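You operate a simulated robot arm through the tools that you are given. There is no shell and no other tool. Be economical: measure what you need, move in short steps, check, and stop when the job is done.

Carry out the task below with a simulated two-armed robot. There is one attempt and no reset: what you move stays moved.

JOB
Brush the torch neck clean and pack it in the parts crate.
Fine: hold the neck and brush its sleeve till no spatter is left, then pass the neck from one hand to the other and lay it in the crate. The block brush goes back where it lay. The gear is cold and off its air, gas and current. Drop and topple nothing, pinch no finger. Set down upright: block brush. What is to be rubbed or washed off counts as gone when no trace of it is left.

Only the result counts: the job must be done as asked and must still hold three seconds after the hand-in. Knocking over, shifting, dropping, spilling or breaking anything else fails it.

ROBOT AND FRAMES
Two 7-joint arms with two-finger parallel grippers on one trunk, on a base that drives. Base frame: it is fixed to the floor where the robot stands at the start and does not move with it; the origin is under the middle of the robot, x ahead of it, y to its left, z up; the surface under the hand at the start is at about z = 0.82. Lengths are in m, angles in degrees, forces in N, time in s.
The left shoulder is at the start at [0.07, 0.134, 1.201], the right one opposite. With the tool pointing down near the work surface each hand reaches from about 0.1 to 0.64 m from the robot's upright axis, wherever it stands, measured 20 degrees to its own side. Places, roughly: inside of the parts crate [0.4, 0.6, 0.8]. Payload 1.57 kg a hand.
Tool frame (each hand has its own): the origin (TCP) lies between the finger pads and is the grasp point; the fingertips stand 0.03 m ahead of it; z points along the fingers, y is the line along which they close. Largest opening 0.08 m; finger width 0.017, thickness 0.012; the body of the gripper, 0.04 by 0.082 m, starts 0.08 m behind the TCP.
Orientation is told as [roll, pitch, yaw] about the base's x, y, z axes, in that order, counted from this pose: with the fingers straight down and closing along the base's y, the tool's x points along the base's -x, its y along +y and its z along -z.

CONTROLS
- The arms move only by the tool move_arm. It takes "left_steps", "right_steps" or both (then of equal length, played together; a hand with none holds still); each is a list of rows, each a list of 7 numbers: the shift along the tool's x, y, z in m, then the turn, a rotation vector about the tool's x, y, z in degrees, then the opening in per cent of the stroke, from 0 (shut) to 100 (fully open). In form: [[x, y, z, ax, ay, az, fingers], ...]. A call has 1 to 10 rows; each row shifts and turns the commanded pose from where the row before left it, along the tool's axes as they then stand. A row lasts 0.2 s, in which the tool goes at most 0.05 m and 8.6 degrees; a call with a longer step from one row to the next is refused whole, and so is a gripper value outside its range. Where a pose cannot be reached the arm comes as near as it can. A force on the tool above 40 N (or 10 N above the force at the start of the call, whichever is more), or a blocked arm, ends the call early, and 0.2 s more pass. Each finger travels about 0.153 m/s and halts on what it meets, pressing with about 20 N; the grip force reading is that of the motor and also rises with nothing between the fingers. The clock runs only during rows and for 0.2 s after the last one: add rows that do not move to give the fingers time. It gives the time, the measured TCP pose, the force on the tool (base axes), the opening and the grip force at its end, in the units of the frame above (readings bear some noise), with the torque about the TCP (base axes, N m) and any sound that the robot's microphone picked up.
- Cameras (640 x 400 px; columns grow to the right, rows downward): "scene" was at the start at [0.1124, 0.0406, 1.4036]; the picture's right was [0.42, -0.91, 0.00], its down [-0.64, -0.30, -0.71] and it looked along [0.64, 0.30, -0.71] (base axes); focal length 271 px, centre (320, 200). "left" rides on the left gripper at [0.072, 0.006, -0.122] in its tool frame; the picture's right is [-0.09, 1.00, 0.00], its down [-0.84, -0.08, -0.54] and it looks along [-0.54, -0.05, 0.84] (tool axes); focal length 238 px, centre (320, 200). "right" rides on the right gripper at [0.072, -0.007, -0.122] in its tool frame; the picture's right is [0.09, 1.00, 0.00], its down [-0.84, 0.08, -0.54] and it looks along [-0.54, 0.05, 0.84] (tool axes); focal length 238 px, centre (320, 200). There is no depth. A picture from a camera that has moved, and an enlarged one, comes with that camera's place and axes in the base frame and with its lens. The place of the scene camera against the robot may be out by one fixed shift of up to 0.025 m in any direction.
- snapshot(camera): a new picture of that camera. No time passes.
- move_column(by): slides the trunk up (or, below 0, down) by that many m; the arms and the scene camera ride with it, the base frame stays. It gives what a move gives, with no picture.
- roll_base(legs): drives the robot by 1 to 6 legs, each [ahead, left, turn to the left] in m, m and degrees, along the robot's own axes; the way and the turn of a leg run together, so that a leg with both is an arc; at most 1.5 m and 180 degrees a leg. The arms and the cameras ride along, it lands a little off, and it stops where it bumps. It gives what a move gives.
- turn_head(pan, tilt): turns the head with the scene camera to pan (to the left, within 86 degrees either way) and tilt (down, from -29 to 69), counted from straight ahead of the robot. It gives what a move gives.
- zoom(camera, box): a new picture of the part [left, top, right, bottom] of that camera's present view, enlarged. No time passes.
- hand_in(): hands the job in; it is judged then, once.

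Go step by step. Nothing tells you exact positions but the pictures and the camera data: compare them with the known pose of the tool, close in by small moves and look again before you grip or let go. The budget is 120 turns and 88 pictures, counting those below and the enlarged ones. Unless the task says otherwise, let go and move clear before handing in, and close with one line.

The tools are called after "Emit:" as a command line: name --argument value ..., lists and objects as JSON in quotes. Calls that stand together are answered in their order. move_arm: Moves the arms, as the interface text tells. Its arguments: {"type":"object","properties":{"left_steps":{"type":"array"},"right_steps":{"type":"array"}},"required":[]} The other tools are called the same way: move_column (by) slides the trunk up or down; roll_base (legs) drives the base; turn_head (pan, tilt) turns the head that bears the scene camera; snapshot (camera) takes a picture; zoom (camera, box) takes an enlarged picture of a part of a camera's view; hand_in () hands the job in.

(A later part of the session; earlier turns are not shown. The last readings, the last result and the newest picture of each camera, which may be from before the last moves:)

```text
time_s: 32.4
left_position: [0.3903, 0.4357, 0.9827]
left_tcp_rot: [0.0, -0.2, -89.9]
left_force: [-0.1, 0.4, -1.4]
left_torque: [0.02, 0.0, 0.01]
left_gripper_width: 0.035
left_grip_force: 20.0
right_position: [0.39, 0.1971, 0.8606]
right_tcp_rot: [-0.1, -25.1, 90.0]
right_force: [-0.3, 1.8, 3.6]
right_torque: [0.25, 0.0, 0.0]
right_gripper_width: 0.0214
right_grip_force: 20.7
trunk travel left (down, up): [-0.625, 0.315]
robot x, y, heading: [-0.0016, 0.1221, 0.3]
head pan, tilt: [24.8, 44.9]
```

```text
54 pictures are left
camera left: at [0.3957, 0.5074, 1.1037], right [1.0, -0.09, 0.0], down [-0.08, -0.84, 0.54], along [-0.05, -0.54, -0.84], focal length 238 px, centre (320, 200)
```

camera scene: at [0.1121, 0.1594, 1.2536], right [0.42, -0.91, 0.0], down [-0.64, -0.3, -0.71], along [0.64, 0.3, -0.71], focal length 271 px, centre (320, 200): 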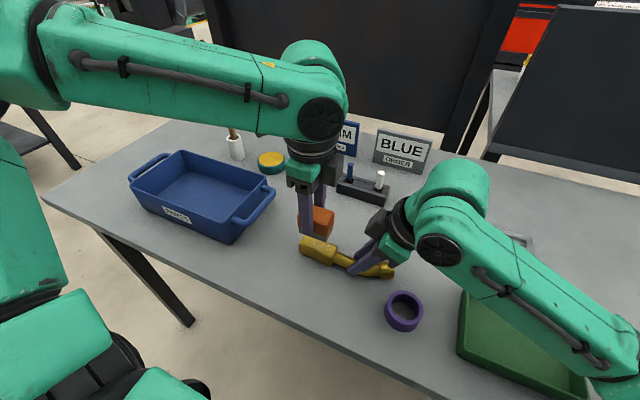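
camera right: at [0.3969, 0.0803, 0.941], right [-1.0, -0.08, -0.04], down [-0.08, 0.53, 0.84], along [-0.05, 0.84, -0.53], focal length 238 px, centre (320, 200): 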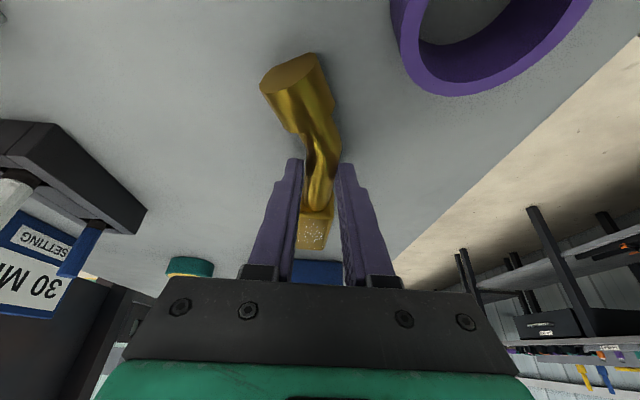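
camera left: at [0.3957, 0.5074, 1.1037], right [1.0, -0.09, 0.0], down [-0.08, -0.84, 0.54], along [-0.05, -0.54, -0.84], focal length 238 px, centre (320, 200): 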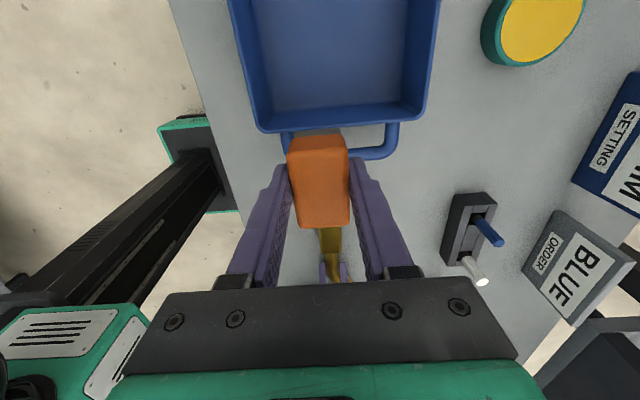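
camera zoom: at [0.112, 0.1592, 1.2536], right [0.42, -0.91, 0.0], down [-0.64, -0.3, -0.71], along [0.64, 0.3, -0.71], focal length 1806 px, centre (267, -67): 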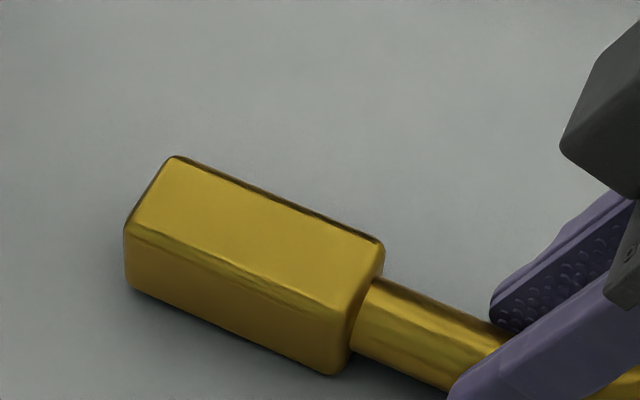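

The top and near side are clean. With the right hand I lift the neck and roll it, so that the hidden far side and underside can be checked before I put the brush back.

Emit:
move_arm --right_steps '[[-0.008, 0, -0.018, 0, 0, 0, 10], [-0.017, 0, -0.036, 0, 0, 0, 10], [-0.017, 0, -0.036, 0, 0, 0, 10], [-0.017, 0, -0.036, 0, 0, 0, 10], [0, 0, 0, 7.25, 0, -3.38, 10], [0, 0, 0, 7.25, 0, -3.38, 10], [0, 0, 0, 7.25, 0, -3.38, 10], [0, 0, 0, 7.25, 0, -3.38, 10], [0, 0, 0, 7.25, 0, -3.38, 10], [0, 0, 0, 7.25, 0, -3.38, 10]]'

Emit:
snapshot --camera "scene"

```text
time_s: 34.6
left_position: [0.3899, 0.4358, 0.9833]
left_tcp_rot: [-0.1, -0.2, -89.8]
left_force: [0.1, -0.8, -0.8]
left_torque: [-0.04, 0.01, -0.02]
left_gripper_width: 0.0354
left_grip_force: 20.2
right_position: [0.3913, 0.1977, 0.9983]
right_tcp_rot: [-50.9, -16.4, 109.0]
right_force: [0.6, -0.3, -1.3]
right_torque: [-0.08, 0.01, -0.04]
right_gripper_width: 0.0213
right_grip_force: 19.6
trunk travel left (down, up): [-0.625, 0.315]
robot x, y, heading: [0.0004, 0.1205, 0.0]
head pan, tilt: [24.8, 44.9]
```

```text
53 pictures are left
camera scene: at [0.1122, 0.1594, 1.2536], right [0.42, -0.91, 0.0], down [-0.64, -0.3, -0.71], along [0.64, 0.3, -0.71], focal length 271 px, centre (320, 200)
```

scene: 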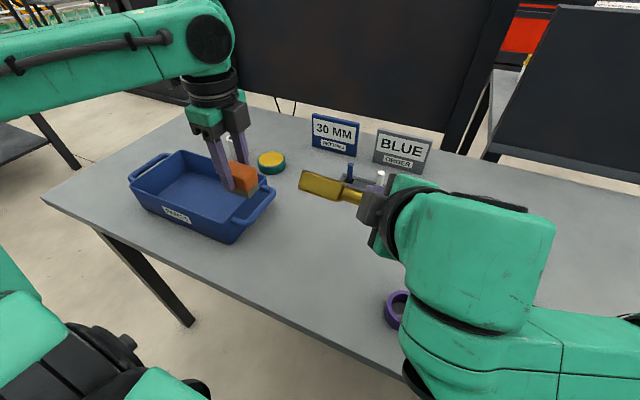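

Emit:
zoom --camera "scene" --box '[280, 150, 376, 210]'

Emit:
move_arm --right_steps '[[0, 0, 0, -7.25, 0, 3.38, 10], [0, 0, 0, -7.25, 0, 3.38, 10], [0, 0, 0, -7.25, 0, 3.38, 10], [0, 0, 0, -7.25, 0, 3.38, 10], [0, 0, 0, -7.25, 0, 3.38, 10], [0, 0, 0, -7.25, 0, 3.38, 10], [0, 0, 0, -7.25, 0, 3.38, 10], [0, 0, 0, -7.25, 0, 3.38, 10], [0, 0, 0, -7.25, 0, 3.38, 10], [0, 0, 0, -7.25, 0, 3.38, 10]]'

Emit:
snapshot --camera "scene"

Emit:
zoom --camera "scene" --box '[270, 145, 382, 215]'

```text
6.67 times, centred on (328, 180) of scene
camera zoom: at [0.1122, 0.1594, 1.2536], right [0.42, -0.91, 0.0], down [-0.64, -0.3, -0.71], along [0.64, 0.3, -0.71], focal length 1806 px, centre (267, 333)
```

zoom: 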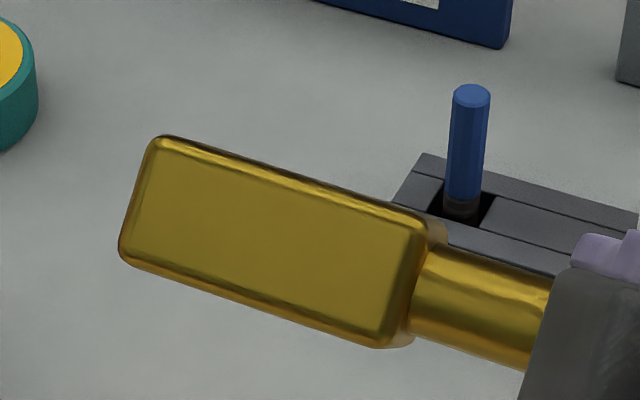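

```text
time_s: 36.8
left_position: [0.3914, 0.4362, 0.9811]
left_tcp_rot: [0.0, -0.1, -89.8]
left_force: [-0.2, 0.3, 0.6]
left_torque: [0.01, 0.0, 0.0]
left_gripper_width: 0.0353
left_grip_force: 20.0
right_position: [0.392, 0.1973, 0.9976]
right_tcp_rot: [34.6, -20.9, 76.0]
right_force: [1.1, 0.4, -0.4]
right_torque: [-0.05, 0.0, 0.0]
right_gripper_width: 0.0212
right_grip_force: 20.0
trunk travel left (down, up): [-0.625, 0.315]
robot x, y, heading: [0.0004, 0.1225, 0.2]
head pan, tilt: [24.8, 44.9]
```

```text
51 pictures are left
camera scene: at [0.113, 0.1598, 1.2535], right [0.42, -0.91, 0.0], down [-0.64, -0.3, -0.71], along [0.64, 0.3, -0.71], focal length 271 px, centre (320, 200)
```

scene: 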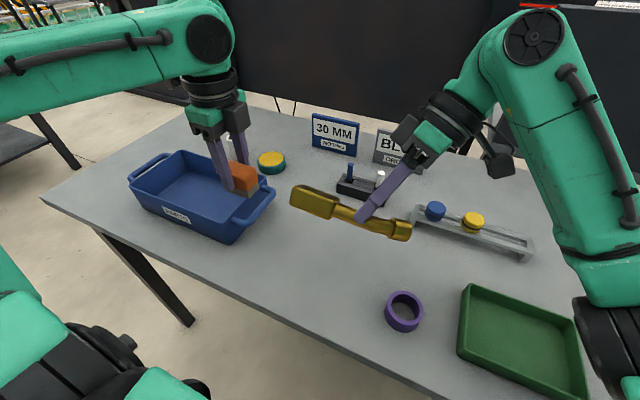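

```text
5.71 times, centred on (326, 180) of scene
camera zoom: at [0.113, 0.1598, 1.2535], right [0.42, -0.91, 0.0], down [-0.64, -0.3, -0.71], along [0.64, 0.3, -0.71], focal length 1548 px, centre (286, 314)
```

zoom: 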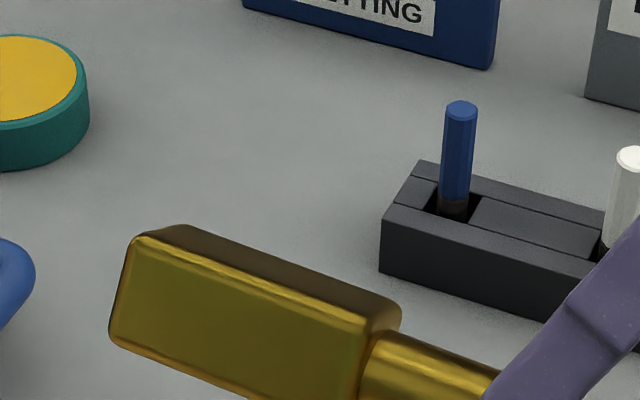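

The far and near sides are clean too. I roll it further to glimpse the underside.

Emit:
move_arm --right_steps '[[0, 0, 0, -7.25, 0, 3.38, 10], [0, 0, 0, -7.25, 0, 3.38, 10], [0, 0, 0, -7.25, 0, 3.38, 10], [0, 0, 0, -7.25, 0, 3.38, 10], [0, 0, 0, -7.25, 0, 3.38, 10], [0, 0, 0, 0, 0, 0, 10]]'

Emit:
zoom --camera "scene" --box '[260, 140, 420, 240]'

```text
time_s: 38.2
left_position: [0.3912, 0.4342, 0.9822]
left_tcp_rot: [0.0, 0.0, -89.9]
left_force: [0.3, -0.1, -1.2]
left_torque: [0.02, 0.0, -0.01]
left_gripper_width: 0.035
left_grip_force: 20.1
right_position: [0.3881, 0.1956, 0.998]
right_tcp_rot: [73.1, -7.7, 66.2]
right_force: [0.9, 0.1, -1.1]
right_torque: [-0.05, -0.06, 0.01]
right_gripper_width: 0.0212
right_grip_force: 20.0
right hand out of reach, approached as far as the arm can: row 5
trunk travel left (down, up): [-0.625, 0.315]
robot x, y, heading: [0.0049, 0.1189, 0.1]
head pan, tilt: [24.8, 44.9]
```

```text
4.00 times, centred on (340, 190) of scene
camera zoom: at [0.1124, 0.1592, 1.2536], right [0.42, -0.91, 0.0], down [-0.64, -0.3, -0.71], along [0.64, 0.3, -0.71], focal length 1084 px, centre (240, 240)
```

zoom: 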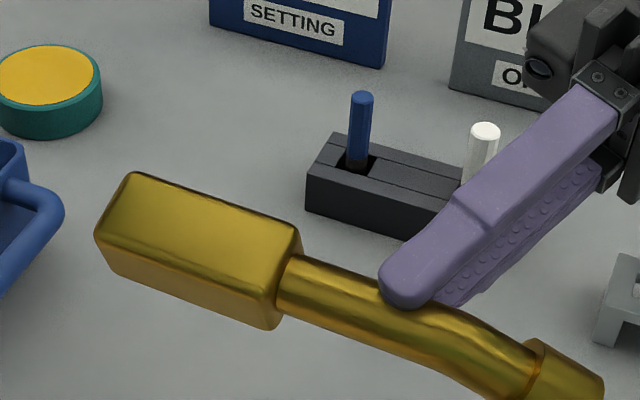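

All faces of the sleeve are clean. I level the neck again and take it away to the right, so that the left hand can put the brush back.

Emit:
move_arm --right_steps '[[0, 0, 0, 7.25, 0, -3.38, 10], [0, 0, 0, 7.25, 0, -3.38, 10], [0, 0, 0, 7.25, 0, -3.38, 10], [0, 0, 0, 7.25, 0, -3.38, 10], [0, 0, 0, 7.25, 0, -3.38, 10], [0, 0, 0, 7.25, 0, -3.38, 10], [0, 0, 0, 7.25, 0, -3.38, 10], [0, 0, 0, 7.25, 0, -3.38, 10], [0, 0, 0, 7.25, 0, -3.38, 10], [0, 0, 0, 0, 0, 0, 10]]'

Emit:
move_arm --right_steps '[[0.0362, 0, -0.0169, 0, 0, 0, 10], [0.0362, 0, -0.0169, 0, 0, 0, 10], [0.0362, 0, -0.0169, 0, 0, 0, 10], [0.0362, 0, -0.0169, 0, 0, 0, 10], [0.0362, 0, -0.0169, 0, 0, 0, 10], [0.0362, 0, -0.0169, 0, 0, 0, 10], [0, 0, 0, 0, 0, 0, 10]]'

Emit:
snapshot --camera "scene"

```text
time_s: 40.4
left_position: [0.3912, 0.4349, 0.9821]
left_tcp_rot: [-0.1, -0.1, -89.9]
left_force: [-0.1, 0.6, -0.3]
left_torque: [0.01, 0.02, 0.07]
left_gripper_width: 0.0352
left_grip_force: 19.8
right_position: [0.388, 0.1973, 0.9971]
right_tcp_rot: [-0.1, -25.0, 89.9]
right_force: [0.2, 0.6, -1.7]
right_torque: [-0.09, 0.0, -0.01]
right_gripper_width: 0.0213
right_grip_force: 19.5
trunk travel left (down, up): [-0.625, 0.315]
robot x, y, heading: [0.0015, 0.119, 0.3]
head pan, tilt: [24.8, 44.9]
```

```text
time_s: 42.0
left_position: [0.3902, 0.4345, 0.9812]
left_tcp_rot: [0.0, -0.1, -89.9]
left_force: [0.2, 0.1, -0.6]
left_torque: [0.0, 0.0, 0.01]
left_gripper_width: 0.035
left_grip_force: 19.9
right_position: [0.3894, -0.0417, 0.9989]
right_tcp_rot: [-0.1, -24.9, 89.9]
right_force: [0.2, 0.2, -0.9]
right_torque: [-0.07, -0.01, 0.03]
right_gripper_width: 0.021
right_grip_force: 19.3
trunk travel left (down, up): [-0.625, 0.315]
robot x, y, heading: [0.0017, 0.1175, 0.0]
head pan, tilt: [24.8, 44.9]
```

```text
48 pictures are left
camera scene: at [0.1127, 0.1602, 1.2535], right [0.42, -0.91, 0.0], down [-0.64, -0.3, -0.71], along [0.64, 0.3, -0.71], focal length 271 px, centre (320, 200)
```

scene: 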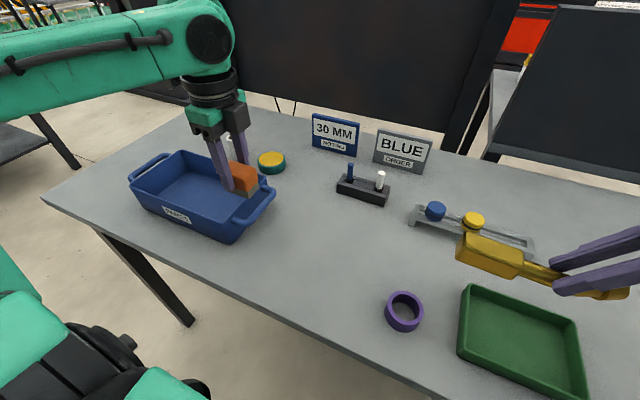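

Now I drive the base right by 0.17 m.

Emit:
roll_base --legs '[[0, -0.17, 0]]'

Emit:
move_arm --left_steps '[[0, 0, 0, 0, 0, -8.5, 30], [0, 0, 0, 0, 0, -8.5, 30], [0, 0, 0, 0, 0, -8.5, 30], [0, 0, 0, 0, 0, -8.5, 30], [0, 0, 0, 0, 0, -8.5, 30], [0, 0, 0, 0, 0, -8.5, 30], [0, 0, 0, 0, 0, -8.5, 30], [0, 0, 0, 0, 0, -8.5, 30], [0, 0, 0, 0, 0, -8.5, 30], [0, 0, 0, 0, 0, -8.5, 30]]'

Emit:
snapshot --camera "scene"

```text
time_s: 43.4
left_position: [0.3923, 0.2643, 0.9815]
left_tcp_rot: [0.0, -0.1, -90.2]
left_force: [0.1, -0.1, -0.8]
left_torque: [0.01, -0.03, -0.03]
left_gripper_width: 0.0351
left_grip_force: 19.5
right_position: [0.387, -0.2119, 0.9992]
right_tcp_rot: [0.0, -24.9, 89.7]
right_force: [0.1, 0.0, -1.6]
right_torque: [-0.08, -0.03, 0.02]
right_gripper_width: 0.0212
right_grip_force: 19.6
trunk travel left (down, up): [-0.625, 0.315]
robot x, y, heading: [-0.0002, -0.0499, 0.1]
head pan, tilt: [24.8, 44.9]
```

```text
time_s: 45.6
left_position: [0.3926, 0.2634, 0.9824]
left_tcp_rot: [-0.1, 0.0, -4.9]
left_force: [0.1, -0.7, -0.1]
left_torque: [-0.02, -0.03, 0.03]
left_gripper_width: 0.0352
left_grip_force: 19.7
right_position: [0.3877, -0.2122, 0.9991]
right_tcp_rot: [-0.1, -25.0, 89.7]
right_force: [0.3, 0.8, -1.6]
right_torque: [-0.1, 0.0, -0.02]
right_gripper_width: 0.0214
right_grip_force: 20.0
trunk travel left (down, up): [-0.625, 0.315]
robot x, y, heading: [-0.0008, -0.0505, -0.2]
head pan, tilt: [24.8, 44.9]
```

```text
47 pictures are left
camera scene: at [0.1125, -0.0106, 1.2536], right [0.42, -0.91, 0.0], down [-0.64, -0.3, -0.71], along [0.64, 0.3, -0.71], focal length 271 px, centre (320, 200)
```

scene: 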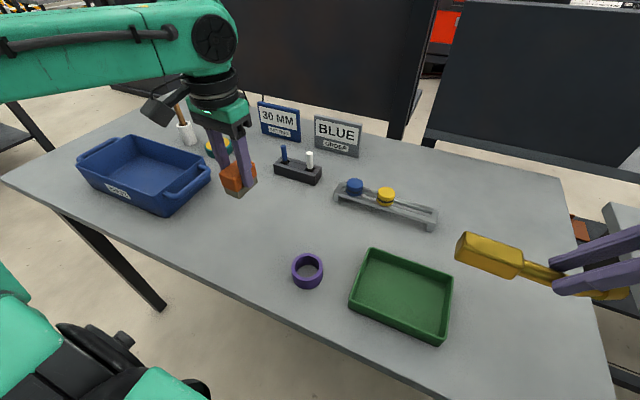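

The neck is well away, so I take the brush back over its home spot.

Emit:
move_arm --left_steps '[[0, 0, 0, 0, 0, -4.9, 30], [-0.0207, -0.041, 0, 0, 0, 0, 30], [-0.0207, -0.041, 0, 0, 0, 0, 30], [-0.0207, -0.041, 0, 0, 0, 0, 30], [-0.0207, -0.041, 0, 0, 0, 0, 30], [0, 0, 0.04, 0, 0, 0, 30], [0, 0, 0.04, 0, 0, 0, 30], [0, 0, 0, 0, 0, 0, 30]]'

Emit:
snapshot --camera "left"

```text
time_s: 47.4
left_position: [0.476, 0.1, 0.9035]
left_tcp_rot: [-0.2, 0.0, -0.2]
left_force: [1.4, -0.6, -1.5]
left_torque: [-0.03, 0.0, -0.02]
left_gripper_width: 0.0351
left_grip_force: 20.3
right_position: [0.3885, -0.2128, 0.9989]
right_tcp_rot: [-0.2, -25.0, 89.7]
right_force: [0.0, -0.9, -1.4]
right_torque: [-0.1, -0.02, -0.01]
right_gripper_width: 0.0213
right_grip_force: 19.7
trunk travel left (down, up): [-0.625, 0.315]
robot x, y, heading: [-0.0032, -0.0537, 0.2]
head pan, tilt: [24.8, 44.9]
```

```text
46 pictures are left
camera left: at [0.4034, 0.1078, 1.0246], right [0.1, 1.0, 0.0], down [0.84, -0.08, 0.54], along [0.54, -0.05, -0.84], focal length 238 px, centre (320, 200)
```

left: 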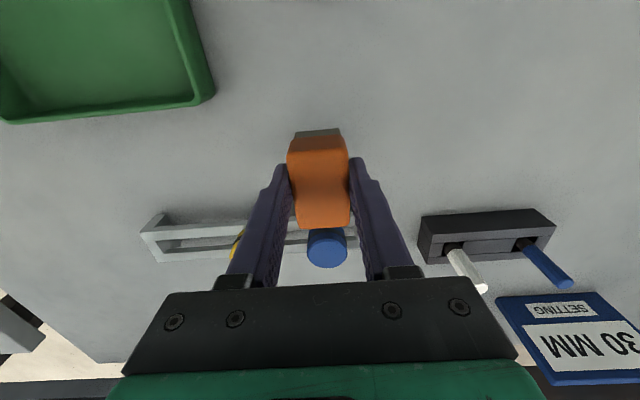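

I lower the brush to the table.

Emit:
move_arm --left_steps '[[0, 0, 0.02, 0, 0, 0, 30], [0, 0, 0.008, 0, 0, 0, 30], [0, 0, 0.003, 0, 0, 0, 30], [0, 0, 0.002, 0, 0, 0, 30], [0, 0, 0, 0, 0, 0, 30]]'

Emit:
zoom --camera "scene" --box '[250, 160, 410, 260]'

```text
time_s: 48.6
left_position: [0.4757, 0.1004, 0.8696]
left_tcp_rot: [-0.1, 0.0, -0.2]
left_force: [-0.8, 0.6, -0.6]
left_torque: [0.01, 0.02, 0.01]
left_gripper_width: 0.0352
left_grip_force: 20.2
right_position: [0.388, -0.2123, 1.0]
right_tcp_rot: [0.1, -25.0, 89.7]
right_force: [-0.4, 0.3, -1.5]
right_torque: [-0.07, 0.0, 0.02]
right_gripper_width: 0.0211
right_grip_force: 20.1
trunk travel left (down, up): [-0.625, 0.315]
robot x, y, heading: [-0.0013, -0.0486, 0.0]
head pan, tilt: [24.8, 44.9]
```

```text
4.00 times, centred on (330, 210) of scene
camera zoom: at [0.1125, -0.0107, 1.2536], right [0.42, -0.91, 0.0], down [-0.64, -0.3, -0.71], along [0.64, 0.3, -0.71], focal length 1084 px, centre (280, 160)
```

zoom: 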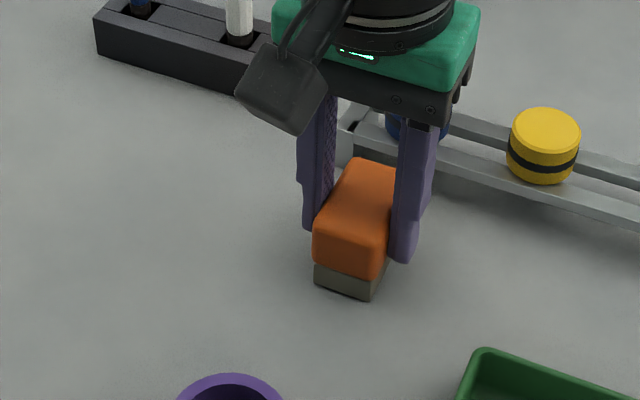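

There is no contact force yet, so I feel for the table a millimetre at a time.

Emit:
move_arm --left_steps '[[0, 0, 0.001, 0, 0, 0, 30], [0, 0, 0, 0, 0, 0, 30]]'

```text
time_s: 49.2
left_position: [0.4749, 0.0991, 0.8686]
left_tcp_rot: [-0.2, 0.0, -0.3]
left_force: [0.5, -0.2, -0.1]
left_torque: [0.0, 0.02, 0.01]
left_gripper_width: 0.0353
left_grip_force: 20.2
right_position: [0.3876, -0.2124, 1.0001]
right_tcp_rot: [0.0, -25.0, 89.7]
right_force: [-0.7, -0.4, -2.1]
right_torque: [-0.06, 0.02, 0.0]
right_gripper_width: 0.0214
right_grip_force: 19.7
trunk travel left (down, up): [-0.625, 0.315]
robot x, y, heading: [-0.0033, -0.0511, 0.0]
head pan, tilt: [24.8, 44.9]
```

Emit:
move_arm --left_steps '[[0, 0, 0.001, 0, 0, 0, 30], [0, 0, 0, 0, 0, 0, 30]]'

```text
time_s: 49.8
left_position: [0.4762, 0.0996, 0.8686]
left_tcp_rot: [-0.1, -0.1, -0.2]
left_force: [1.4, 1.0, 6.7]
left_torque: [0.08, -0.06, 0.01]
left_gripper_width: 0.0352
left_grip_force: 20.2
right_position: [0.3869, -0.2122, 1.0006]
right_tcp_rot: [-0.1, -25.0, 89.8]
right_force: [0.3, -0.4, -1.3]
right_torque: [-0.04, -0.01, -0.03]
right_gripper_width: 0.0212
right_grip_force: 19.9
trunk travel left (down, up): [-0.625, 0.315]
robot x, y, heading: [-0.0003, -0.0507, -0.2]
head pan, tilt: [24.8, 44.9]
```

The brush now rests on the table (6.7 N). I let go and rise straight up.

Emit:
move_arm --left_steps '[[0, 0, -0.0005, 0, 0, 0, 50], [0, 0, 0, 0, 0, 0, 80], [0, 0, 0, 0, 0, 0, 100], [0, 0, -0.03, 0, 0, 0, 100], [0, 0, -0.04, 0, 0, 0, 100], [0, 0, -0.04, 0, 0, 0, 100], [0, 0, 0, 0, 0, 0, 100]]'

Emit:
snapshot --camera "left"

Emit:
snapshot --camera "scene"

```text
time_s: 51.4
left_position: [0.4735, 0.1009, 0.9788]
left_tcp_rot: [-0.2, 0.0, -0.1]
left_force: [-0.1, -0.6, 0.3]
left_torque: [0.01, 0.0, 0.0]
left_gripper_width: 0.08
left_grip_force: 0.0
right_position: [0.3884, -0.2113, 0.9999]
right_tcp_rot: [0.0, -25.1, 89.7]
right_force: [-0.3, 0.3, -2.0]
right_torque: [-0.08, 0.02, 0.0]
right_gripper_width: 0.0216
right_grip_force: 20.3
trunk travel left (down, up): [-0.625, 0.315]
robot x, y, heading: [0.0026, -0.0491, 0.0]
head pan, tilt: [24.8, 44.9]
```

```text
44 pictures are left
camera left: at [0.4009, 0.1066, 1.0995], right [0.09, 1.0, 0.0], down [0.84, -0.08, 0.54], along [0.54, -0.05, -0.84], focal length 238 px, centre (320, 200)
```

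left: 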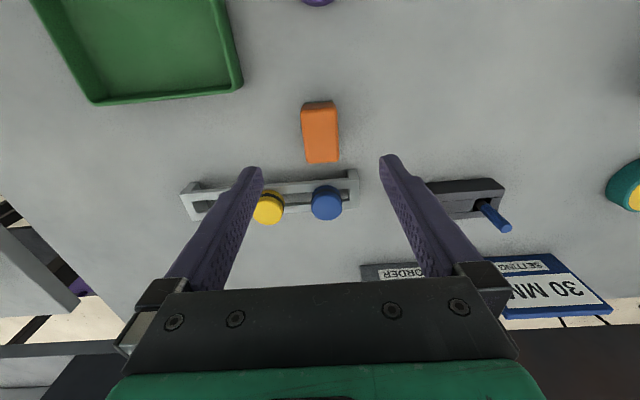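

```text
43 pictures are left
camera scene: at [0.1128, -0.0106, 1.2535], right [0.42, -0.91, 0.0], down [-0.64, -0.3, -0.71], along [0.64, 0.3, -0.71], focal length 271 px, centre (320, 200)
```

scene: 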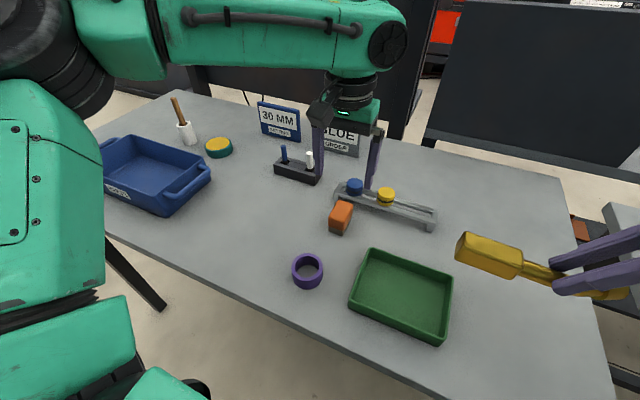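

The brush is back upright on its spot. Next I move the left hand clear and turn it to yaw -90 for the handover.

Emit:
move_arm --left_steps '[[0.012, 0.043, -0.003, 0, 0, 0, 100], [0.012, 0.043, -0.003, 0, 0, 0, 100], [0.012, 0.043, -0.003, 0, 0, 0, 100], [0.012, 0.043, -0.003, 0, 0, 0, 100], [0.012, 0.043, -0.003, 0, 0, 0, 100], [0.012, 0.043, -0.003, 0, 0, 0, 100], [0.012, 0.043, -0.003, 0, 0, 0, 100]]'

Emit:
move_arm --left_steps '[[0, 0, 0, 0, 0, 8.5, 100], [0, 0, 0, 0, 0, 8.5, 100], [0, 0, 0, 0, 0, 8.5, 100], [0, 0, 0, 0, 0, 8.5, 100], [0, 0, 0, 0, 0, 8.5, 100], [0, 0, 0, 0, 0, 8.5, 100], [0, 0, 0, 0, 0, 8.5, 100], [0, 0, 0, 0, 0, 8.5, 100], [0, 0, 0, 0, 0, 8.5, 100], [0, 0, 0, 0, 0, 8.5, 100]]' --right_steps '[[-0.0362, 0, 0.0169, 0, 0, 0, 10], [-0.0362, 0, 0.0169, 0, 0, 0, 10], [-0.0362, 0, 0.0169, 0, 0, 0, 10], [-0.0362, 0, 0.0169, 0, 0, 0, 10], [-0.0362, 0, 0.0169, 0, 0, 0, 10], [-0.0362, 0, 0.0169, 0, 0, 0, 10], [-0.0362, 0, 0.0169, 0, 0, 0, 10], [0, 0, 0, 0, 0, 0, 10], [0, 0, 0, 0, 0, 0, 10], [0, 0, 0, 0, 0, 0, 10]]'

Emit:
snapshot --camera "scene"

Emit:
snapshot --camera "left"

```text
time_s: 53.0
left_position: [0.3902, 0.4034, 0.9991]
left_tcp_rot: [-0.1, 0.0, -0.1]
left_force: [-0.7, -0.2, 0.4]
left_torque: [-0.03, -0.01, 0.0]
left_gripper_width: 0.0801
left_grip_force: 0.1
right_position: [0.3869, -0.2117, 0.9992]
right_tcp_rot: [-0.2, -24.8, 89.7]
right_force: [-0.3, 0.4, -0.8]
right_torque: [-0.06, -0.02, -0.01]
right_gripper_width: 0.0214
right_grip_force: 19.7
trunk travel left (down, up): [-0.625, 0.315]
robot x, y, heading: [0.0018, -0.0493, -0.3]
head pan, tilt: [24.8, 44.9]
```

```text
time_s: 55.2
left_position: [0.3906, 0.4024, 0.9985]
left_tcp_rot: [-0.1, -0.1, -85.4]
left_force: [0.2, 0.1, -0.4]
left_torque: [-0.04, 0.03, 0.0]
left_gripper_width: 0.08
left_grip_force: 0.1
right_position: [0.3904, 0.0679, 0.9978]
right_tcp_rot: [-0.1, -25.0, 89.7]
right_force: [0.1, -1.0, -0.9]
right_torque: [-0.03, -0.01, -0.02]
right_gripper_width: 0.0212
right_grip_force: 19.7
trunk travel left (down, up): [-0.625, 0.315]
robot x, y, heading: [-0.005, -0.0498, -0.4]
head pan, tilt: [24.8, 44.9]
```

```text
42 pictures are left
camera scene: at [0.1125, -0.0102, 1.2536], right [0.42, -0.91, 0.0], down [-0.64, -0.3, -0.71], along [0.64, 0.3, -0.71], focal length 271 px, centre (320, 200)
```

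scene: 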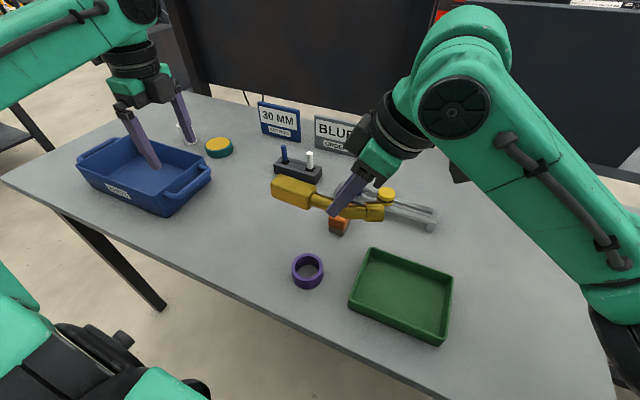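

```text
41 pictures are left
camera left: at [0.3904, 0.4743, 1.1195], right [1.0, -0.01, 0.0], down [-0.01, -0.84, 0.54], along [-0.01, -0.54, -0.84], focal length 238 px, centre (320, 200)
```

left: 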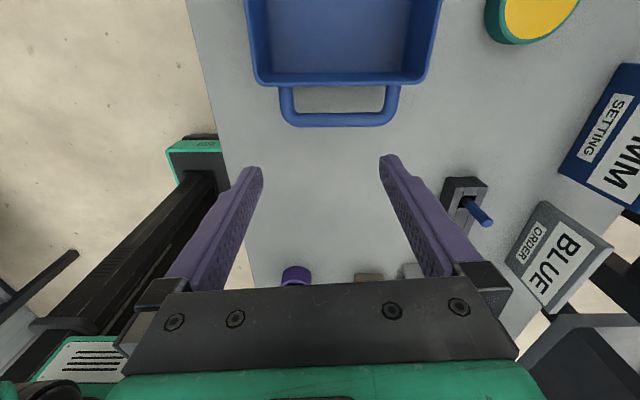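

The neck sleeve should be at about (0.39, 0.151, 0.974). I bring the left hand over it from above.

Emit:
move_arm --left_steps '[[0, 0, -0.04, 0, 0, 4.5, 100], [0, 0, -0.04, 0, 0, 0, 100], [-0.0415, 0, 0, 0, 0, 0, 100], [-0.0415, 0, 0, 0, 0, 0, 100], [-0.0415, 0, 0, 0, 0, 0, 100], [-0.0415, 0, 0, 0, 0, 0, 100], [-0.0415, 0, 0, 0, 0, 0, 100], [-0.0415, 0, 0, 0, 0, 0, 100], [0, 0, 0, 0, 0, 0, 100]]'

Emit:
snapshot --camera "left"

Emit:
snapshot --camera "scene"

```text
time_s: 57.2
left_position: [0.3938, 0.1535, 1.0773]
left_tcp_rot: [0.0, -0.1, -89.6]
left_force: [0.1, 0.0, -0.1]
left_torque: [0.01, 0.0, 0.0]
left_gripper_width: 0.08
left_grip_force: 0.2
right_position: [0.3889, 0.0691, 0.9973]
right_tcp_rot: [-0.1, -24.9, 89.6]
right_force: [0.4, 0.5, -1.6]
right_torque: [-0.06, 0.02, 0.02]
right_gripper_width: 0.0211
right_grip_force: 19.6
trunk travel left (down, up): [-0.625, 0.315]
robot x, y, heading: [0.0021, -0.0502, -0.2]
head pan, tilt: [24.8, 44.9]
```

```text
40 pictures are left
camera left: at [0.3978, 0.2253, 1.1974], right [1.0, -0.09, 0.0], down [-0.07, -0.84, 0.54], along [-0.05, -0.54, -0.84], focal length 238 px, centre (320, 200)
```

left: 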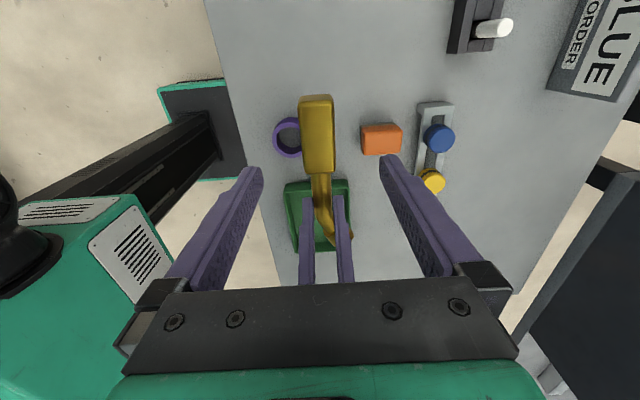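

```text
39 pictures are left
camera scene: at [0.1123, -0.0095, 1.2536], right [0.42, -0.91, 0.0], down [-0.64, -0.3, -0.71], along [0.64, 0.3, -0.71], focal length 271 px, centre (320, 200)
```

scene: 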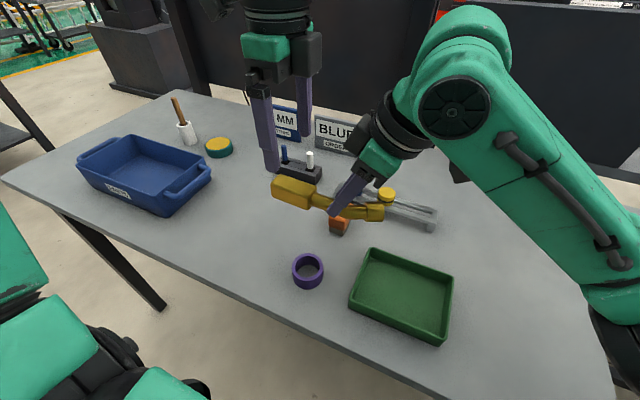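

The sleeve is centred at about (0.389, 0.157). I shift slightly and descend around it.

Emit:
move_arm --left_steps '[[0.003, -0.0045, 0, 0, 0, 0, 100], [0, 0, 0.03, 0, 0, 0, 100], [0, 0, 0.03, 0, 0, 0, 100], [0, 0, 0.03, 0, 0, 0, 100], [0, 0, 0, 0, 0, 0, 100]]'

Emit:
snapshot --camera "left"

Emit:
zoom --camera "scene" --box '[220, 100, 444, 240]'

```text
time_s: 58.4
left_position: [0.3889, 0.1559, 0.9882]
left_tcp_rot: [0.1, -0.2, -89.6]
left_force: [0.1, -0.2, -0.5]
left_torque: [-0.01, 0.01, 0.0]
left_gripper_width: 0.0797
left_grip_force: 0.0
right_position: [0.3907, 0.0678, 0.9966]
right_tcp_rot: [0.0, -25.0, 89.8]
right_force: [-0.6, 0.7, -1.1]
right_torque: [-0.08, 0.01, 0.03]
right_gripper_width: 0.0217
right_grip_force: 19.9
trunk travel left (down, up): [-0.625, 0.315]
robot x, y, heading: [0.0011, -0.053, -0.1]
head pan, tilt: [24.8, 44.9]
```

```text
38 pictures are left
camera left: at [0.3934, 0.2275, 1.1091], right [1.0, -0.09, 0.0], down [-0.07, -0.84, 0.54], along [-0.05, -0.54, -0.84], focal length 238 px, centre (320, 200)
```

left: 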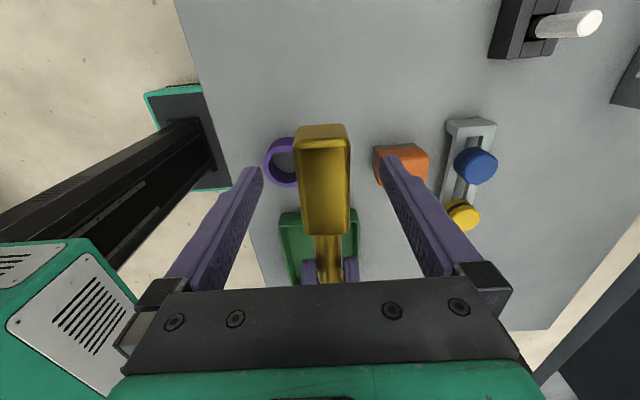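

```text
2.86 times, centred on (332, 170) of scene
camera zoom: at [0.1124, -0.0107, 1.2536], right [0.42, -0.91, 0.0], down [-0.64, -0.3, -0.71], along [0.64, 0.3, -0.71], focal length 774 px, centre (286, 286)
```

zoom: 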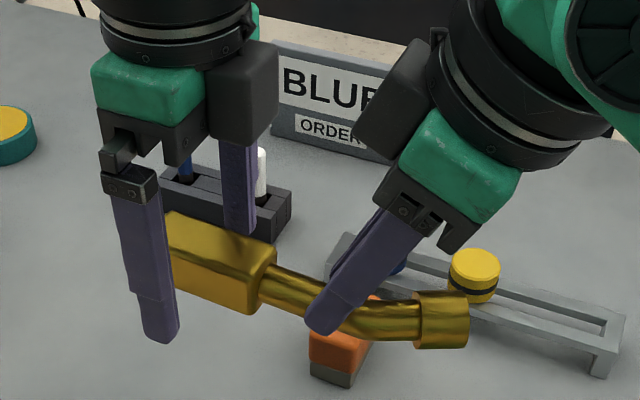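

I raise the hand 10 mm so that the tips stay above the sleeve's bottom, then close.

Emit:
move_arm --left_steps '[[0, 0, -0.01, 0, 0, 0, 100], [0, 0, 0, 0, 0, 0, 75], [0, 0, 0, 0, 0, 0, 55], [0, 0, 0, 0, 0, 0, 45], [0, 0, 0, 0, 0, 0, 35], [0, 0, 0, 0, 0, 0, 25], [0, 0, 0, 0, 0, 0, 25], [0, 0, 0, 0, 0, 0, 25]]'

Emit:
zoom --camera "scene" --box '[220, 100, 444, 240]'

Emit:
snapshot --camera "left"

```text
time_s: 60.2
left_position: [0.3891, 0.1553, 0.9979]
left_tcp_rot: [-0.1, 0.0, -89.6]
left_force: [4.4, 1.5, -0.3]
left_torque: [0.05, -0.1, 0.12]
left_gripper_width: 0.0314
left_grip_force: 19.8
right_position: [0.3888, 0.0672, 0.9988]
right_tcp_rot: [0.0, -25.0, 89.7]
right_force: [-3.5, -1.1, -1.4]
right_torque: [-0.11, 0.09, 0.2]
right_gripper_width: 0.0214
right_grip_force: 19.6
trunk travel left (down, up): [-0.625, 0.315]
robot x, y, heading: [0.0017, -0.0522, -0.0]
head pan, tilt: [24.8, 44.9]
```

```text
2.86 times, centred on (332, 170) of scene
camera zoom: at [0.1125, -0.0104, 1.2536], right [0.42, -0.91, 0.0], down [-0.64, -0.3, -0.71], along [0.64, 0.3, -0.71], focal length 774 px, centre (286, 286)
```

zoom: 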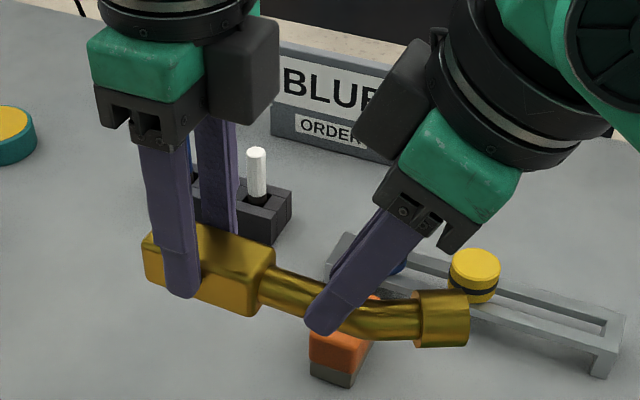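

```text
35 pictures are left
camera left: at [0.394, 0.2274, 1.1198], right [1.0, -0.09, 0.0], down [-0.07, -0.84, 0.54], along [-0.05, -0.54, -0.84], focal length 238 px, centre (320, 200)
```

left: 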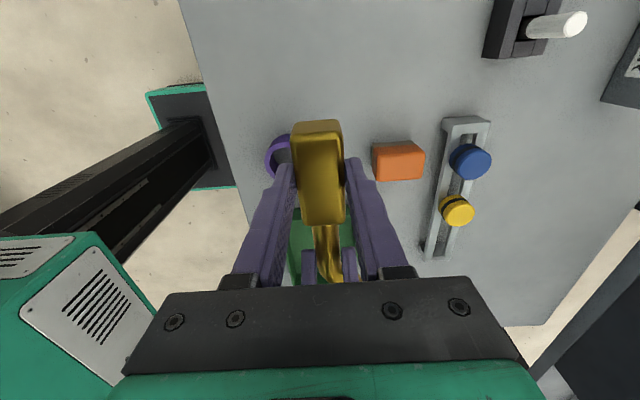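

The left hand grips the sleeve (31 mm). I open the right and draw it back along its fingers.

Emit:
move_arm --right_steps '[[0, 0, 0, 0, 0, 0, 40], [0, 0, 0, 0, 0, 0, 70], [0, 0, 0, 0, 0, 0, 80], [0, 0, -0.03, 0, 0, 0, 80], [0, 0, -0.04, 0, 0, 0, 80], [0.02, 0, -0.04, 0, 0, 0, 80], [0.04, 0, -0.01, 0, 0, 0, 80], [0.04, 0, -0.01, 0, 0, 0, 80], [0, 0, 0, 0, 0, 0, 80]]'

Emit:
snapshot --camera "scene"

```text
time_s: 62.2
left_position: [0.3884, 0.1564, 0.998]
left_tcp_rot: [-0.1, -0.1, -89.6]
left_force: [1.0, -0.4, 0.0]
left_torque: [0.04, 0.03, 0.01]
left_gripper_width: 0.0315
left_grip_force: 20.0
right_position: [0.3874, -0.0762, 1.0737]
right_tcp_rot: [0.0, -25.0, 89.6]
right_force: [0.1, -0.9, -1.1]
right_torque: [-0.01, -0.02, -0.01]
right_gripper_width: 0.0642
right_grip_force: 0.2
trunk travel left (down, up): [-0.625, 0.315]
robot x, y, heading: [0.0008, -0.0513, -0.2]
head pan, tilt: [24.8, 44.9]
```

```text
34 pictures are left
camera scene: at [0.1125, -0.0093, 1.2535], right [0.42, -0.91, 0.0], down [-0.64, -0.3, -0.71], along [0.64, 0.3, -0.71], focal length 271 px, centre (320, 200)
```

scene: 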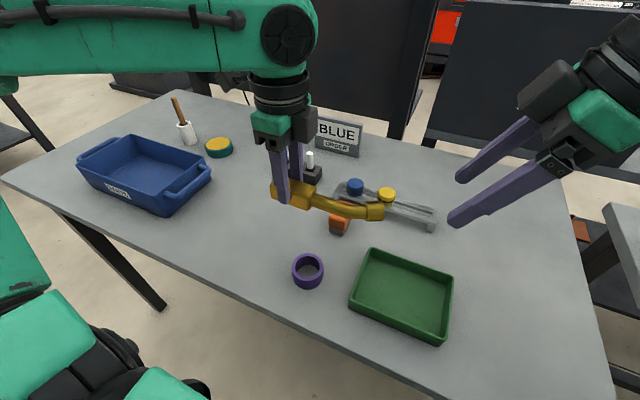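

The left hand holds the neck level. The crate spans roughly x 0.32–0.475, y 0.435–0.70, so I drive left 0.37 m and look.

Emit:
roll_base --legs '[[0, 0.37, 0]]'

Emit:
snapshot --camera "scene"

Emit:
snapshot --camera "left"

```text
time_s: 64.6
left_position: [0.3903, 0.5167, 0.9989]
left_tcp_rot: [-0.1, 0.0, -89.7]
left_force: [0.7, 0.2, 0.3]
left_torque: [0.07, 0.03, 0.01]
left_gripper_width: 0.0316
left_grip_force: 20.0
right_position: [0.3886, 0.2851, 1.0747]
right_tcp_rot: [0.1, -24.9, 89.6]
right_force: [0.7, 0.5, 0.0]
right_torque: [0.02, 0.02, -0.02]
right_gripper_width: 0.0638
right_grip_force: 0.1
trunk travel left (down, up): [-0.625, 0.315]
robot x, y, heading: [-0.0039, 0.3115, -0.2]
head pan, tilt: [24.8, 44.9]
```

```text
33 pictures are left
camera scene: at [0.1135, 0.3515, 1.2536], right [0.42, -0.91, 0.0], down [-0.64, -0.29, -0.71], along [0.64, 0.3, -0.71], focal length 271 px, centre (320, 200)
```

scene: 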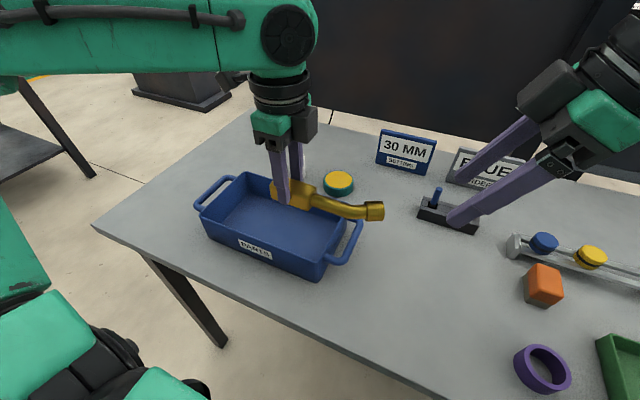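

```text
32 pictures are left
camera left: at [0.3954, 0.5888, 1.1198], right [1.0, -0.09, 0.0], down [-0.07, -0.84, 0.54], along [-0.05, -0.54, -0.84], focal length 238 px, centre (320, 200)
```

left: 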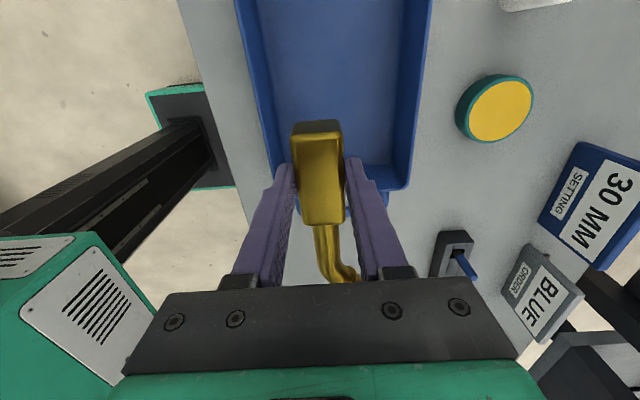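

I move over the middle of the crate and go part way down.

Emit:
move_arm --left_steps '[[0.031, 0.0015, 0, 0, 0, 0, 25], [0.031, 0.0015, 0, 0, 0, 0, 25], [0.031, 0.0015, 0, 0, 0, 0, 25], [0, 0, 0.025, 0, 0, 0, 25], [0, 0, 0.025, 0, 0, 0, 25], [0, 0, 0, 0, 0, 0, 25]]'

Emit:
snapshot --camera "left"

Emit:
zoom --camera "scene" --box '[160, 120, 400, 290]'

```text
time_s: 66.0
left_position: [0.3941, 0.6091, 0.949]
left_tcp_rot: [0.0, -0.1, -89.9]
left_force: [0.3, 0.1, 0.7]
left_torque: [0.04, -0.01, -0.01]
left_gripper_width: 0.0314
left_grip_force: 20.1
right_position: [0.3882, 0.284, 1.0743]
right_tcp_rot: [0.0, -25.0, 89.6]
right_force: [-0.4, 0.4, 0.2]
right_torque: [0.0, 0.03, -0.02]
right_gripper_width: 0.0641
right_grip_force: 0.1
trunk travel left (down, up): [-0.625, 0.315]
robot x, y, heading: [0.0006, 0.3129, -0.2]
head pan, tilt: [24.8, 44.9]
```

```text
31 pictures are left
camera left: at [0.3999, 0.6815, 1.0692], right [1.0, -0.09, 0.0], down [-0.07, -0.84, 0.54], along [-0.05, -0.54, -0.84], focal length 238 px, centre (320, 200)
```

left: 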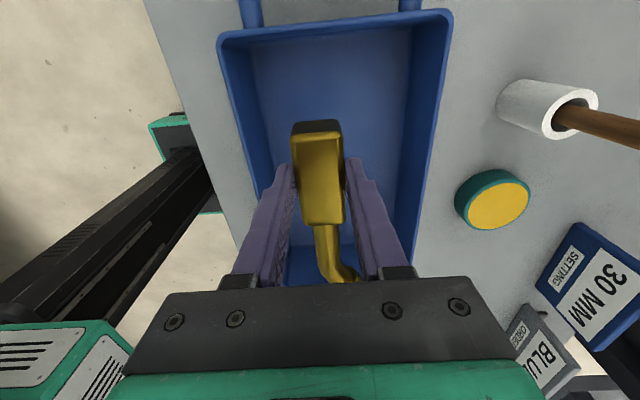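

```text
2.35 times, centred on (280, 205) of scene
camera zoom: at [0.1133, 0.3517, 1.2536], right [0.42, -0.91, 0.0], down [-0.64, -0.29, -0.71], along [0.64, 0.3, -0.71], focal length 638 px, centre (414, 188)
```

zoom: 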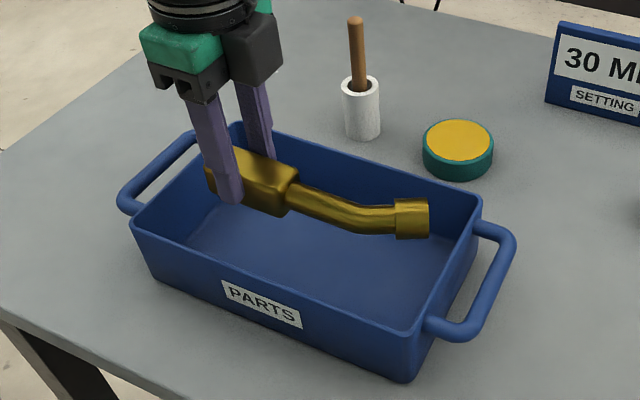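

It's well placed over the crate. I go down toward the floor.

Emit:
move_arm --left_steps '[[0.007, 0, 0.03, 0, 0, 0, 25], [0, 0, 0.03, 0, 0, 0, 25], [0, 0, 0.012, 0, 0, 0, 25], [0, 0, 0, 0, 0, 0, 25]]'

Emit:
zoom --camera "scene" --box '[160, 120, 400, 290]'

```text
time_s: 67.0
left_position: [0.3939, 0.6175, 0.8763]
left_tcp_rot: [0.1, -0.2, -89.8]
left_force: [0.9, 0.4, 0.0]
left_torque: [0.06, 0.04, 0.01]
left_gripper_width: 0.0317
left_grip_force: 19.0
right_position: [0.3882, 0.2841, 1.074]
right_tcp_rot: [-0.1, -24.9, 89.5]
right_force: [0.5, -1.2, 0.7]
right_torque: [-0.01, -0.03, 0.04]
right_gripper_width: 0.0639
right_grip_force: 0.0
trunk travel left (down, up): [-0.625, 0.315]
robot x, y, heading: [0.0014, 0.3133, -0.6]
head pan, tilt: [24.8, 44.9]
```

```text
2.35 times, centred on (280, 205) of scene
camera zoom: at [0.1135, 0.3519, 1.2536], right [0.42, -0.91, 0.0], down [-0.64, -0.29, -0.71], along [0.64, 0.3, -0.71], focal length 638 px, centre (414, 188)
```

zoom: 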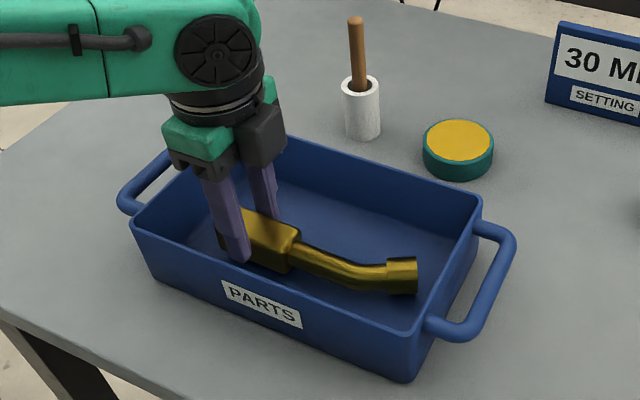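

I feel for the crate floor in small steps.

Emit:
move_arm --left_steps '[[0, 0, 0.003, 0, 0, 0, 25], [0, 0, 0.003, 0, 0, 0, 25], [0, 0, 0, 0, 0, 0, 25]]'

```text
time_s: 67.8
left_position: [0.3937, 0.617, 0.8706]
left_tcp_rot: [0.0, 0.0, -89.8]
left_force: [-0.1, -0.3, 0.8]
left_torque: [0.05, 0.05, -0.01]
left_gripper_width: 0.0312
left_grip_force: 20.1
right_position: [0.3879, 0.284, 1.0739]
right_tcp_rot: [0.0, -25.0, 89.6]
right_force: [-0.4, -1.1, 0.6]
right_torque: [-0.01, 0.02, 0.01]
right_gripper_width: 0.0638
right_grip_force: 0.1
trunk travel left (down, up): [-0.625, 0.315]
robot x, y, heading: [-0.0026, 0.3111, -0.3]
head pan, tilt: [24.8, 44.9]
```

Emit:
move_arm --left_steps '[[0, 0, 0.002, 0, 0, 0, 25], [0, 0, 0.0015, 0, 0, 0, 25], [0, 0, 0, 0, 0, 0, 25]]'

```text
time_s: 68.6
left_position: [0.3935, 0.617, 0.8674]
left_tcp_rot: [0.1, 0.1, -89.9]
left_force: [0.9, 0.2, 4.5]
left_torque: [-0.17, 0.02, 0.0]
left_gripper_width: 0.0314
left_grip_force: 20.0
right_position: [0.3883, 0.2847, 1.0741]
right_tcp_rot: [-0.1, -25.0, 89.6]
right_force: [-0.4, -0.1, 0.0]
right_torque: [-0.02, 0.02, -0.02]
right_gripper_width: 0.0639
right_grip_force: 0.0
trunk travel left (down, up): [-0.625, 0.315]
robot x, y, heading: [-0.0009, 0.3104, -0.2]
head pan, tilt: [24.8, 44.9]
```

The neck is on the crate floor. I let go and withdraw straight up.

Emit:
move_arm --left_steps '[[0, 0, 0, 0, 0, 0, 50], [0, 0, 0, 0, 0, 0, 65], [0, 0, 0, 0, 0, 0, 65], [0, 0, -0.03, 0, 0, 0, 65], [0, 0, -0.04, 0, 0, 0, 65], [0, 0, -0.04, 0, 0, 0, 65], [0, 0, -0.04, 0, 0, 0, 65], [0, 0, 0, 0, 0, 0, 65]]'

Emit:
snapshot --camera "scene"

Emit:
snapshot --camera "left"

```text
time_s: 70.4
left_position: [0.3957, 0.6172, 1.0151]
left_tcp_rot: [0.1, -0.1, -89.9]
left_force: [0.4, 0.6, -0.3]
left_torque: [0.02, -0.04, -0.02]
left_gripper_width: 0.0522
left_grip_force: 0.1
right_position: [0.388, 0.2848, 1.0746]
right_tcp_rot: [0.0, -24.9, 89.7]
right_force: [0.5, 0.1, 0.1]
right_torque: [0.02, -0.03, -0.01]
right_gripper_width: 0.0643
right_grip_force: 0.0
trunk travel left (down, up): [-0.625, 0.315]
robot x, y, heading: [0.0008, 0.3127, -0.4]
head pan, tilt: [24.8, 44.9]
```

```text
28 pictures are left
camera scene: at [0.1136, 0.3522, 1.2536], right [0.42, -0.91, 0.0], down [-0.64, -0.29, -0.71], along [0.64, 0.29, -0.71], focal length 271 px, centre (320, 200)
```

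scene: 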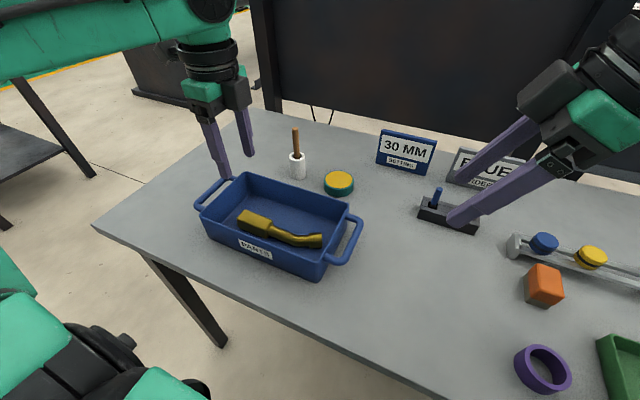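

```text
27 pictures are left
camera left: at [0.401, 0.6903, 1.1375], right [1.0, -0.09, 0.0], down [-0.07, -0.84, 0.54], along [-0.05, -0.54, -0.84], focal length 238 px, centre (320, 200)
```

left: 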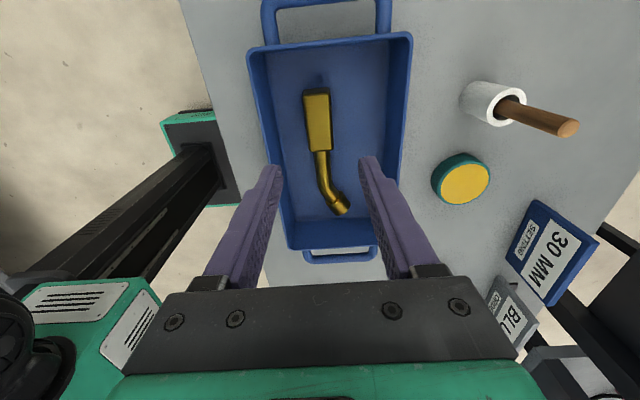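

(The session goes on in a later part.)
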